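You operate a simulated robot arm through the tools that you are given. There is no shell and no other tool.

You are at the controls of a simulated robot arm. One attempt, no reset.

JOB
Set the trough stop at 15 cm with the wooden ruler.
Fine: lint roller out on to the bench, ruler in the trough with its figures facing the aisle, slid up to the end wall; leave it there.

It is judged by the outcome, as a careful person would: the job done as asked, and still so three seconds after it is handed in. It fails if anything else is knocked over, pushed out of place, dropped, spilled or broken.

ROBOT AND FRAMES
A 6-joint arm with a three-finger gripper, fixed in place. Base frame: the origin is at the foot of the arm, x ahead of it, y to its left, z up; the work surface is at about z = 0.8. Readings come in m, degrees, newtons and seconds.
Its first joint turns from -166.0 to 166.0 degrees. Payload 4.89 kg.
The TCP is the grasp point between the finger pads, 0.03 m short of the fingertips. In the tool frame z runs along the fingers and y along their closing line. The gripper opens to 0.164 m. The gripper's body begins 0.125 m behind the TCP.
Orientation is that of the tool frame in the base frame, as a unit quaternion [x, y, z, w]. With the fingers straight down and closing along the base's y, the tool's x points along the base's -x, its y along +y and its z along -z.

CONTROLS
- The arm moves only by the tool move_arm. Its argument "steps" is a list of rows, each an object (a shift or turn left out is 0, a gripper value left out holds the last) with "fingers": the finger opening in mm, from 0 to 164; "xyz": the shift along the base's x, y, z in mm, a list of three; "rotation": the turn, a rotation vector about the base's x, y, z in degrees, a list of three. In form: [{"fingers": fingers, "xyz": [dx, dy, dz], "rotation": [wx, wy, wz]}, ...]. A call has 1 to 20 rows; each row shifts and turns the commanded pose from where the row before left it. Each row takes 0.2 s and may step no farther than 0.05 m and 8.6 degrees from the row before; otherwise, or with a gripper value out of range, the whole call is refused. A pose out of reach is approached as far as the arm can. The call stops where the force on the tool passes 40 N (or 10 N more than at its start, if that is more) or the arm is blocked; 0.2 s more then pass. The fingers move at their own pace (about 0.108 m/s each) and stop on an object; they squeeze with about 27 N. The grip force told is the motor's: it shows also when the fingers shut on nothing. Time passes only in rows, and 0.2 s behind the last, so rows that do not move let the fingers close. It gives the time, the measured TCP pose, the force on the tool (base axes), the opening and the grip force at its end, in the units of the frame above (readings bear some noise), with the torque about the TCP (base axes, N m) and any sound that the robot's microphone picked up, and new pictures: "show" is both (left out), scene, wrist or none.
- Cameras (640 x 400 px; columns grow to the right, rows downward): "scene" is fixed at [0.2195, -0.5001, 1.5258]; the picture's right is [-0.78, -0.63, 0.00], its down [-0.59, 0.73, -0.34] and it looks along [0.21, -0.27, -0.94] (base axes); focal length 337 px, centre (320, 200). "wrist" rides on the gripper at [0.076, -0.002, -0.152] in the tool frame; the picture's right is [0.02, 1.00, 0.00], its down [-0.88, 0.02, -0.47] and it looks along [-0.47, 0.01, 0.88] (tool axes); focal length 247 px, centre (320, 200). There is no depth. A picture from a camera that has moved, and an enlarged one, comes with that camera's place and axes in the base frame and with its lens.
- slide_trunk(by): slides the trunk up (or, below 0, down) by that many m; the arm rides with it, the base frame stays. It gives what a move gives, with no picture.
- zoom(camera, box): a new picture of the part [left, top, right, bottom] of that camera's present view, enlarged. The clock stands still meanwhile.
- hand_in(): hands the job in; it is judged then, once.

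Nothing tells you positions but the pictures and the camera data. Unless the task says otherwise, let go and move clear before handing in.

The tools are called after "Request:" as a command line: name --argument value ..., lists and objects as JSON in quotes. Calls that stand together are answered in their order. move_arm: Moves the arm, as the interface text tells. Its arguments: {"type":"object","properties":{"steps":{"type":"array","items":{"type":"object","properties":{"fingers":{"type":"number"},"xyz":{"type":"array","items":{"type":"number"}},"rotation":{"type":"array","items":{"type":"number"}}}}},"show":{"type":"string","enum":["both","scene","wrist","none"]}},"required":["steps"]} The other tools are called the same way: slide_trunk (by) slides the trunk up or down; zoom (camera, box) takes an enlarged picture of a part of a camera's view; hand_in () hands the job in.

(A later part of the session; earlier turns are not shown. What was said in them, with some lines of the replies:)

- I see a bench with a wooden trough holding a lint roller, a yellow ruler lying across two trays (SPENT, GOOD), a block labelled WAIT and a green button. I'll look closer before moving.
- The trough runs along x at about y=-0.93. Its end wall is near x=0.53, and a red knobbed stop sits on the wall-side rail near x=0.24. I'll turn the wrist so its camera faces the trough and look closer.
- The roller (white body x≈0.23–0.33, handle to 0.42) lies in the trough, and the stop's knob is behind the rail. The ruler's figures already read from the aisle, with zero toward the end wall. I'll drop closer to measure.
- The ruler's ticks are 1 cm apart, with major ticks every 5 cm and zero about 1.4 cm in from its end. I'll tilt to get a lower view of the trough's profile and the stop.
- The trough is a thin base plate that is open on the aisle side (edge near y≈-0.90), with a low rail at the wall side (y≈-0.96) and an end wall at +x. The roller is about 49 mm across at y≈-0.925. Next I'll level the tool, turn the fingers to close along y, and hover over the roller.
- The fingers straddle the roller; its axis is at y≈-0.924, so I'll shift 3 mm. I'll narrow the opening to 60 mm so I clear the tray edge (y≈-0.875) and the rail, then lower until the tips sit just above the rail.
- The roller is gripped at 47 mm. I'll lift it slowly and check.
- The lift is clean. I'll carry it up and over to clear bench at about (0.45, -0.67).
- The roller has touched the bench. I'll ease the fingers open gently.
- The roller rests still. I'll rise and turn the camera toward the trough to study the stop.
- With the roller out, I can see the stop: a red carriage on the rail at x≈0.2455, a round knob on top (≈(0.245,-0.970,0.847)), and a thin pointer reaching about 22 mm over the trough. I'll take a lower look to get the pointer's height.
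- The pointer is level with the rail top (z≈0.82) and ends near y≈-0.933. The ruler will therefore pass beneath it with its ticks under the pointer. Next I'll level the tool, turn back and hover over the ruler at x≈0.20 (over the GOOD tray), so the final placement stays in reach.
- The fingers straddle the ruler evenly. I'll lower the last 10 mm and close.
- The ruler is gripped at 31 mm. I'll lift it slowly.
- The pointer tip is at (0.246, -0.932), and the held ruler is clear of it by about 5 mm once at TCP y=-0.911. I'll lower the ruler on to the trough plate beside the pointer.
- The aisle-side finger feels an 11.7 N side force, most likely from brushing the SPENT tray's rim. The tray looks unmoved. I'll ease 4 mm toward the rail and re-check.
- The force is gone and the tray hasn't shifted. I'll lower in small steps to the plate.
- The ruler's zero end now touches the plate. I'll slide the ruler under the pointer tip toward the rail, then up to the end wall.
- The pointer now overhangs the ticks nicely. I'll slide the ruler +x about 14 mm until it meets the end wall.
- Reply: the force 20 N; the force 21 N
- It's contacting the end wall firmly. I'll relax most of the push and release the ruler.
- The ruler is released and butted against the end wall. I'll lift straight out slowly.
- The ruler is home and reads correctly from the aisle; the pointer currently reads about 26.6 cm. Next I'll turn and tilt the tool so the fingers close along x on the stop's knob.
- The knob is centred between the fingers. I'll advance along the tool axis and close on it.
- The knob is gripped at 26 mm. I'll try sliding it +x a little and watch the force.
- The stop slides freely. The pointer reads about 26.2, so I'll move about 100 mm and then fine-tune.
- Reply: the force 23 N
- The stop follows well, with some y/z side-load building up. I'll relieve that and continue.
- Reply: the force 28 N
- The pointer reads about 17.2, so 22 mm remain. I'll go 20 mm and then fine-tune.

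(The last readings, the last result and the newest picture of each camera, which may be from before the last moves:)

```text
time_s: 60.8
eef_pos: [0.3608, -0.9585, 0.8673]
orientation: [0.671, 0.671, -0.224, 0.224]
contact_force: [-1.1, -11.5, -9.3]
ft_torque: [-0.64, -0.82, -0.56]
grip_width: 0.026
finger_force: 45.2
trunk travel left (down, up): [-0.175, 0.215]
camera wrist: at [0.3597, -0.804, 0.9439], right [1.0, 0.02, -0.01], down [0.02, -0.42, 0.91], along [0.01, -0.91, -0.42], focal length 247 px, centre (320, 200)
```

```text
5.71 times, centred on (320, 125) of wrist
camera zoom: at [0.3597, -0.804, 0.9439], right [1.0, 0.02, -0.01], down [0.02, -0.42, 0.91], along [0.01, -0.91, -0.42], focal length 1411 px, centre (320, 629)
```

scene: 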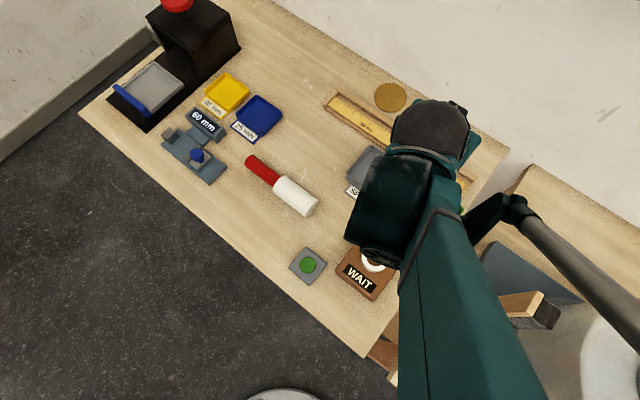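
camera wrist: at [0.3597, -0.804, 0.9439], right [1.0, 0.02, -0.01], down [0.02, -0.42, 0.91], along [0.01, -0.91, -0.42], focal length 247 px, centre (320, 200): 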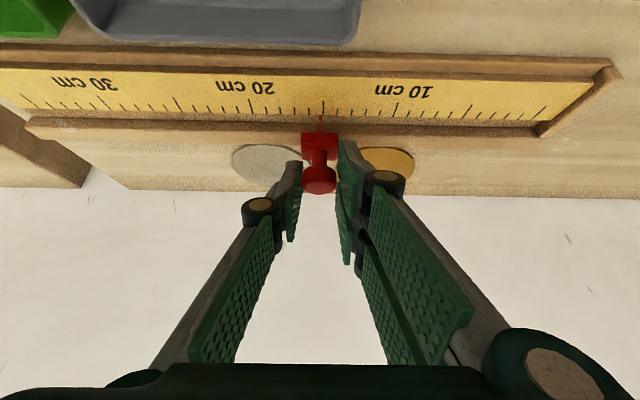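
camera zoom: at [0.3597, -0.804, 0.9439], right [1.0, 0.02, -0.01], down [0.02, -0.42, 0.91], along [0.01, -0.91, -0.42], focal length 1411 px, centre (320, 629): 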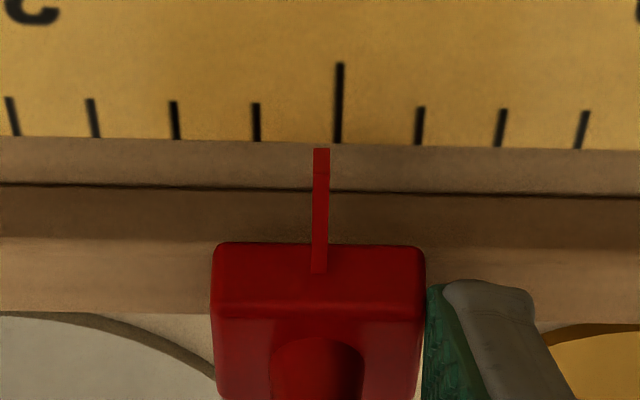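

About 2 mm remain by the enlarged view.

Request:
move_arm --steps '[{"xyz": [1, 0.3, 0.3]}, {"xyz": [1, 0, 0]}, {}, {}]' --show "wrist"

Request:
zoom --camera "wrist" --box '[270, 90, 370, 160]'

```text
time_s: 61.8
eef_pos: [0.3629, -0.957, 0.8682]
orientation: [0.671, 0.671, -0.224, 0.224]
contact_force: [-0.3, -24.1, -10.9]
ft_torque: [-0.77, -0.93, -0.48]
grip_width: 0.0262
finger_force: 44.2
trunk travel left (down, up): [-0.175, 0.215]
camera wrist: at [0.3618, -0.8039, 0.9439], right [1.0, 0.02, -0.01], down [0.02, -0.42, 0.91], along [0.01, -0.91, -0.42], focal length 247 px, centre (320, 200)
```

wrist: 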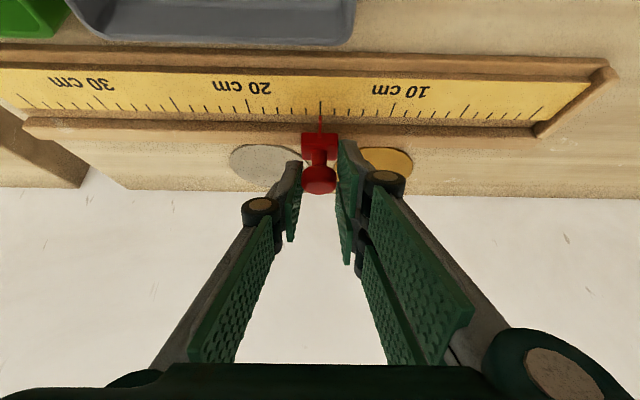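

```text
5.71 times, centred on (320, 125) of wrist
camera zoom: at [0.3618, -0.8039, 0.9439], right [1.0, 0.02, -0.01], down [0.02, -0.42, 0.91], along [0.01, -0.91, -0.42], focal length 1411 px, centre (320, 629)
```

zoom: 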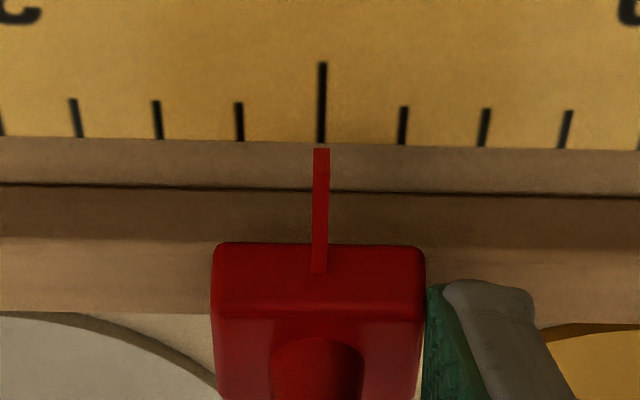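

The pointer is aligned with the 15 cm tick. I'll relieve the side-load and release gently.

Request:
move_arm --steps '[{"xyz": [0, -0.8, -0.4]}, {}]' --show "none"

Request:
move_arm --steps '[{"fingers": 25}, {"fingers": 26}, {"fingers": 28}, {"fingers": 32}, {"fingers": 40}, {"fingers": 50}, {}]' --show "wrist"

Request:
zoom --camera "wrist" --box '[270, 90, 370, 160]'

```text
time_s: 62.4
eef_pos: [0.362, -0.9576, 0.8685]
orientation: [0.67, 0.671, -0.223, 0.224]
contact_force: [-0.5, -11.4, -8.2]
ft_torque: [-0.52, -0.93, -0.46]
grip_width: 0.0262
finger_force: 44.8
trunk travel left (down, up): [-0.175, 0.215]
```

```text
time_s: 64.0
eef_pos: [0.3617, -0.9579, 0.8697]
orientation: [0.671, 0.67, -0.225, 0.224]
contact_force: [-0.5, -0.3, -1.0]
ft_torque: [0.0, -0.02, -0.02]
grip_width: 0.0497
finger_force: 0.1
trunk travel left (down, up): [-0.175, 0.215]
camera wrist: at [0.3616, -0.8036, 0.9445], right [1.0, 0.02, -0.01], down [0.02, -0.42, 0.91], along [0.01, -0.91, -0.42], focal length 247 px, centre (320, 200)
```

wrist: 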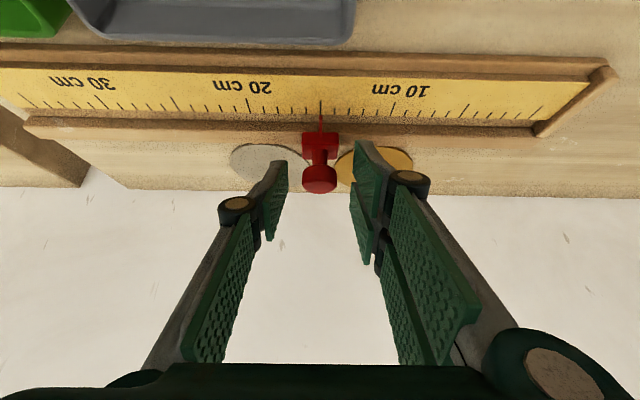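

```text
5.71 times, centred on (320, 125) of wrist
camera zoom: at [0.3616, -0.8036, 0.9445], right [1.0, 0.02, -0.01], down [0.02, -0.42, 0.91], along [0.01, -0.91, -0.42], focal length 1411 px, centre (320, 629)
```

zoom: 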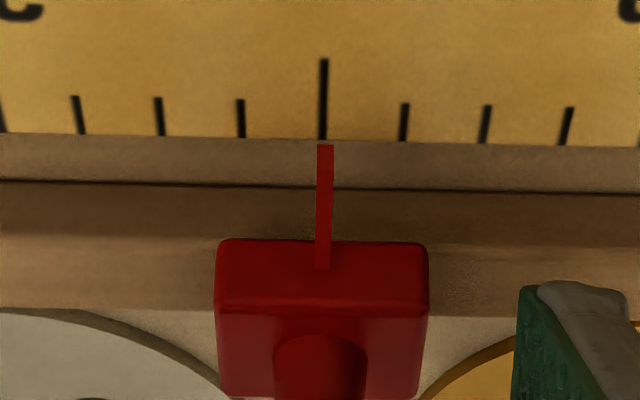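

It's within about 0.3 mm of the 15 cm tick. I'll back out along the tool axis and check everything.

Request:
move_arm --steps '[{"xyz": [0, 6, 8]}, {"xyz": [0, 9, 12]}, {"xyz": [0, 12, 16]}, {"xyz": [0, 20, 28]}, {"xyz": [0, 25, 25], "rotation": [7.4, 0, 0]}, {"xyz": [0, 25, 25], "rotation": [7.4, 0, 0]}, {"xyz": [0, 20, 10], "rotation": [7.4, 0, 0]}, {"xyz": [0, 0, 0], "rotation": [7.4, 0, 0]}, {"rotation": [7.4, 0, 0]}, {}]'

Request:
zoom --camera "wrist" --box '[160, 170, 480, 330]'

Request:
zoom --camera "wrist" --box '[270, 220, 370, 290]'

```text
time_s: 66.2
eef_pos: [0.3615, -0.8411, 0.9934]
orientation: [0.707, 0.707, 0.0, 0.0]
contact_force: [0.6, -0.8, 0.3]
ft_torque: [0.08, 0.02, -0.03]
grip_width: 0.0502
finger_force: 0.0
trunk travel left (down, up): [-0.175, 0.215]
camera wrist: at [0.3613, -0.7644, 1.1454], right [1.0, 0.02, 0.0], down [0.02, -0.88, 0.47], along [0.01, -0.47, -0.88], focal length 247 px, centre (320, 200)
```

scene: 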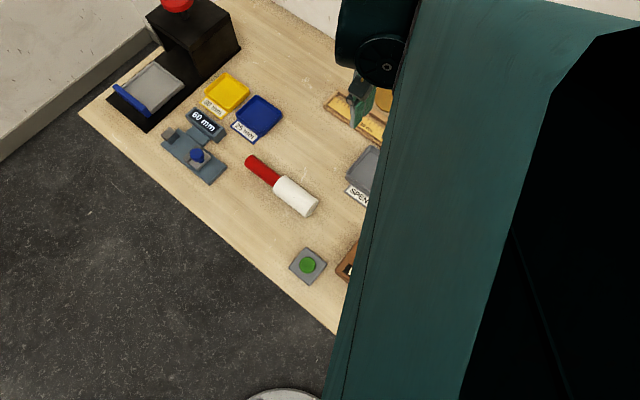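
wrist: 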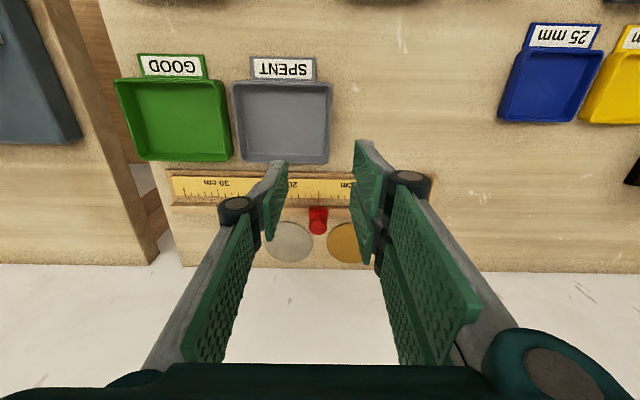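

```text
2.00 times, centred on (320, 250) of wrist
camera zoom: at [0.3613, -0.7644, 1.1454], right [1.0, 0.02, 0.0], down [0.02, -0.88, 0.47], along [0.01, -0.47, -0.88], focal length 494 px, centre (320, 100)
```

zoom: 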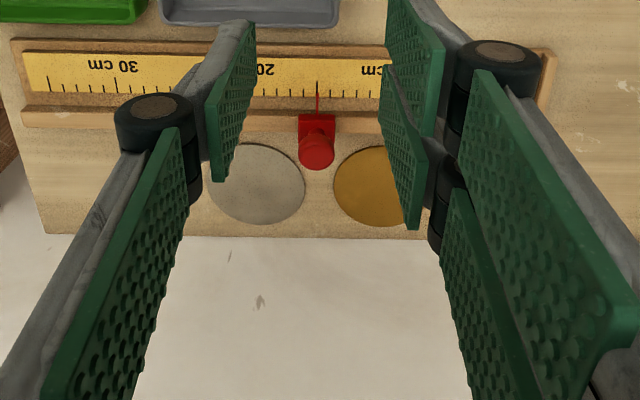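

```text
5.71 times, centred on (320, 255) of wrist
camera zoom: at [0.3613, -0.7644, 1.1454], right [1.0, 0.02, 0.0], down [0.02, -0.88, 0.47], along [0.01, -0.47, -0.88], focal length 1411 px, centre (320, -114)
```

zoom: 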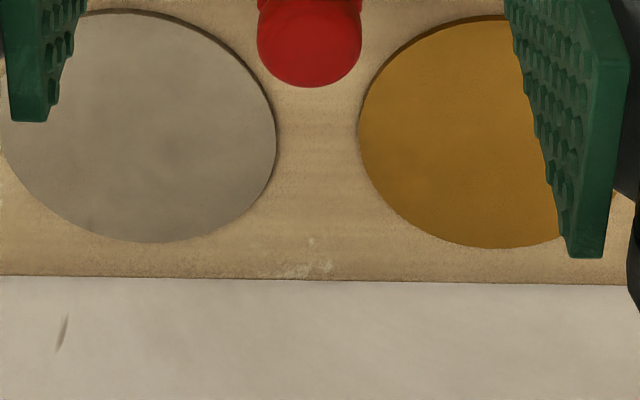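

Now a clear overall view: I'll raise the arm and draw it back toward its starting area so the scene camera sees the bench.

Request:
zoom --camera "wrist" --box '[280, 165, 360, 225]'

Request:
move_arm --steps '[{"xyz": [0, 10, 30]}, {"xyz": [10, 20, 30]}, {"xyz": [10, 25, 30], "rotation": [0, 0, 8.18]}, {"xyz": [10, 25, 20], "rotation": [0, 0, 8.18]}, {"xyz": [10, 25, 0], "rotation": [0, 0, 8.18]}, {"xyz": [10, 25, 0], "rotation": [0, 0, 8.18]}, {"xyz": [10, 25, 0], "rotation": [0, 0, 8.18]}, {"xyz": [10, 25, 0], "rotation": [0, 0, 8.18]}, {"xyz": [0, 25, 0], "rotation": [0, 0, 8.18]}, {"xyz": [0, 20, 0], "rotation": [0, 0, 8.18]}, {"xyz": [0, 20, 0], "rotation": [0, 0, 8.18]}, {"xyz": [0, 10, 0], "rotation": [0, 0, 8.18]}, {"rotation": [0, 0, 8.2]}, {}]'

Request:
zoom --camera "scene" --box '[310, 80, 490, 210]'

Request:
zoom --camera "scene" --box '[370, 105, 430, 155]'

```text
6.67 times, centred on (320, 195) of wrist
camera zoom: at [0.3613, -0.7644, 1.1454], right [1.0, 0.02, 0.0], down [0.02, -0.88, 0.47], along [0.01, -0.47, -0.88], focal length 1646 px, centre (320, 233)
```

zoom: 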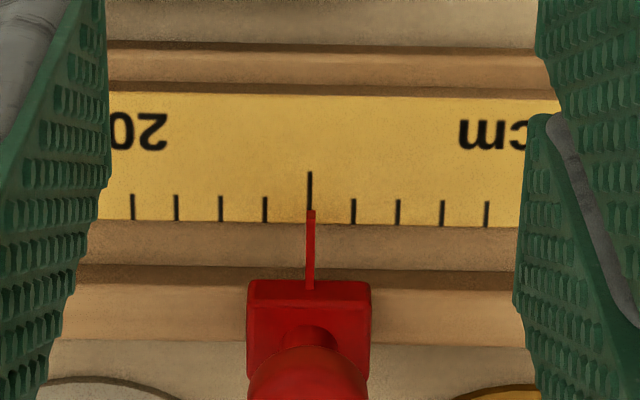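

```text
time_s: 69.2
eef_pos: [0.4325, -0.5859, 1.1019]
orientation: [-0.001, 1.0, 0.0, 0.0]
contact_force: [-0.1, 0.5, 0.4]
ft_torque: [0.0, 0.01, -0.02]
grip_width: 0.0498
finger_force: 0.1
trunk travel left (down, up): [-0.175, 0.215]
camera wrist: at [0.3572, -0.5862, 1.2544], right [-0.02, 1.0, 0.0], down [0.88, 0.02, 0.47], along [0.47, 0.01, -0.88], focal length 247 px, centre (320, 200)
```

scene: 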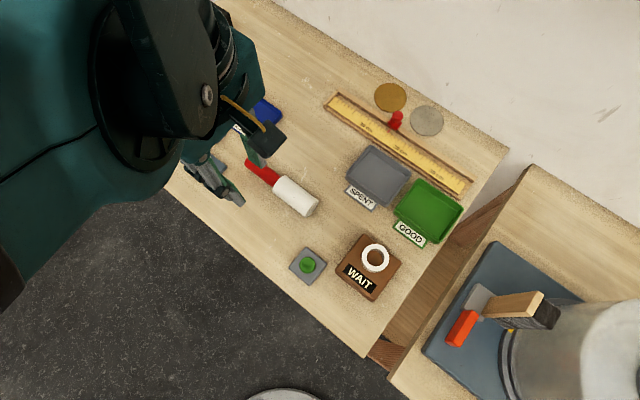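
wrist: 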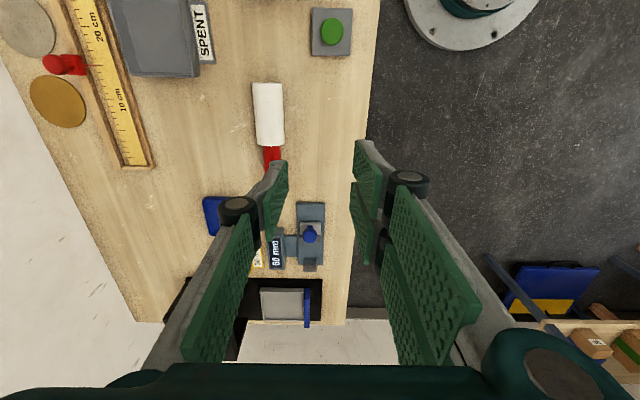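

```text
3.08 times, centred on (400, 145) of scene
camera zoom: at [0.2195, -0.5001, 1.5258], right [-0.78, -0.63, 0.0], down [-0.59, 0.73, -0.34], along [0.21, -0.27, -0.94], focal length 1036 px, centre (74, 369)
```

zoom: 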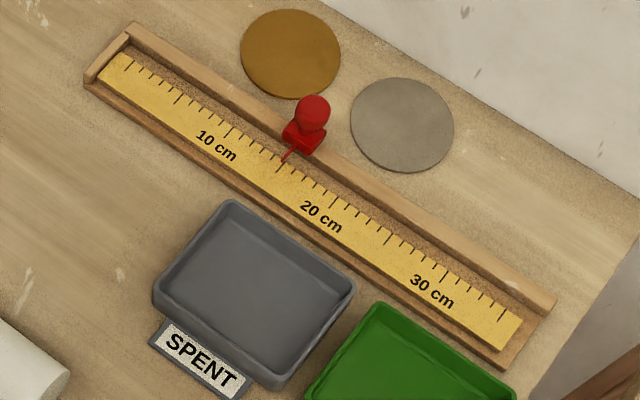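

```text
8.00 times, centred on (400, 130) of scene
camera zoom: at [0.2195, -0.5001, 1.5258], right [-0.78, -0.63, 0.0], down [-0.59, 0.73, -0.34], along [0.21, -0.27, -0.94], focal length 2694 px, centre (-320, 760)
```

zoom: 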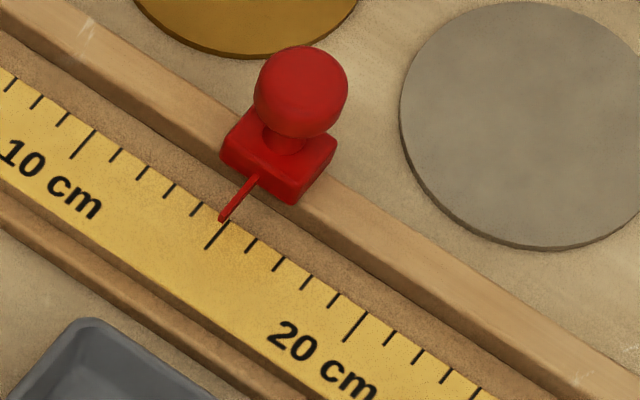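

Request:
zoom --camera "scene" --box '[310, 80, 370, 120]'

Request:
zoom --camera "scene" --box '[310, 130, 510, 255]'

Request:
zoom --camera "wrist" --box '[60, 80, 180, 180]'

```text
10.00 times, centred on (340, 100) of scene
camera zoom: at [0.2195, -0.5001, 1.5258], right [-0.78, -0.63, 0.0], down [-0.59, 0.73, -0.34], along [0.21, -0.27, -0.94], focal length 3367 px, centre (120, 1200)
```

zoom: 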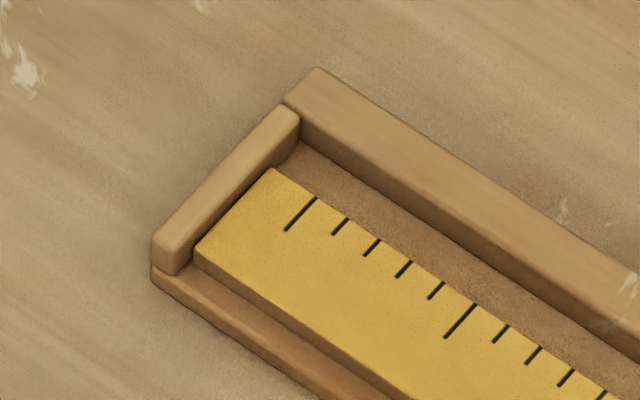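

```text
3.20 times, centred on (410, 192) of scene
camera zoom: at [0.2195, -0.5001, 1.5258], right [-0.78, -0.63, 0.0], down [-0.59, 0.73, -0.34], along [0.21, -0.27, -0.94], focal length 1078 px, centre (32, 224)
```

zoom: 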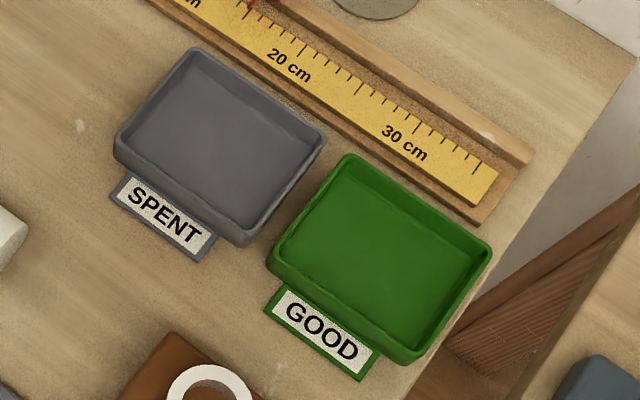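

```text
4.00 times, centred on (120, 130) of wrist
camera zoom: at [0.3572, -0.5862, 1.2544], right [-0.02, 1.0, 0.0], down [0.88, 0.02, 0.47], along [0.47, 0.01, -0.88], focal length 988 px, centre (1120, 480)
```

zoom: 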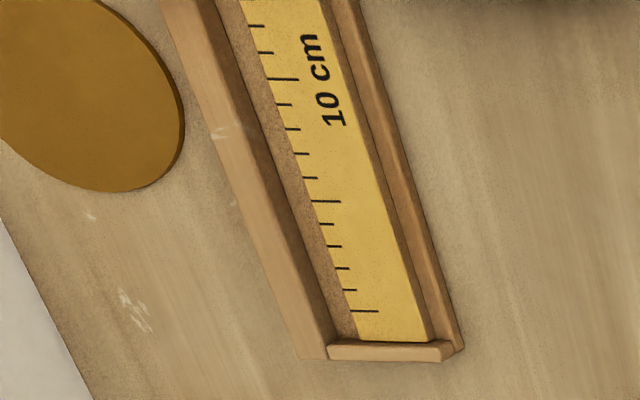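

Final check:
- **Lint roller:** at rest on the bench.
- **Ruler:** in the trough against the end wall, with its figures reading from the aisle.
- **Stop:** its pointer is on the 15 cm mark.
- **Everything else:** the trays and discs are where they were, and the arm is clear.

I'm handing in.

Request:
hand_in

```text
The job is handed in.
```

The trough stop is set at 15 cm: its pointer sits within about 0.3 mm of the 15 cm mark on the wooden ruler.

- **Lint roller:** out of the trough and resting on the clear bench beside it.
- **Ruler:** lying in the trough with its figures reading from the aisle, pushed up against the end wall and left there.
- **Zero mark:** the ruler's zero is about 1.4 cm in from its end. I set the stop by the printed 15 cm mark, so it stands about 16.4 cm from the end wall itself.
- **Tray contact:** while lowering the ruler, a finger appears to have brushed the rim of the SPENT tray, with about 12 N of side force. The before and after pictures show the tray did not move.
- **Everything else:** the trays, discs and other items in the final views looked where they were at the start. The arm let go and moved clear before I handed in.
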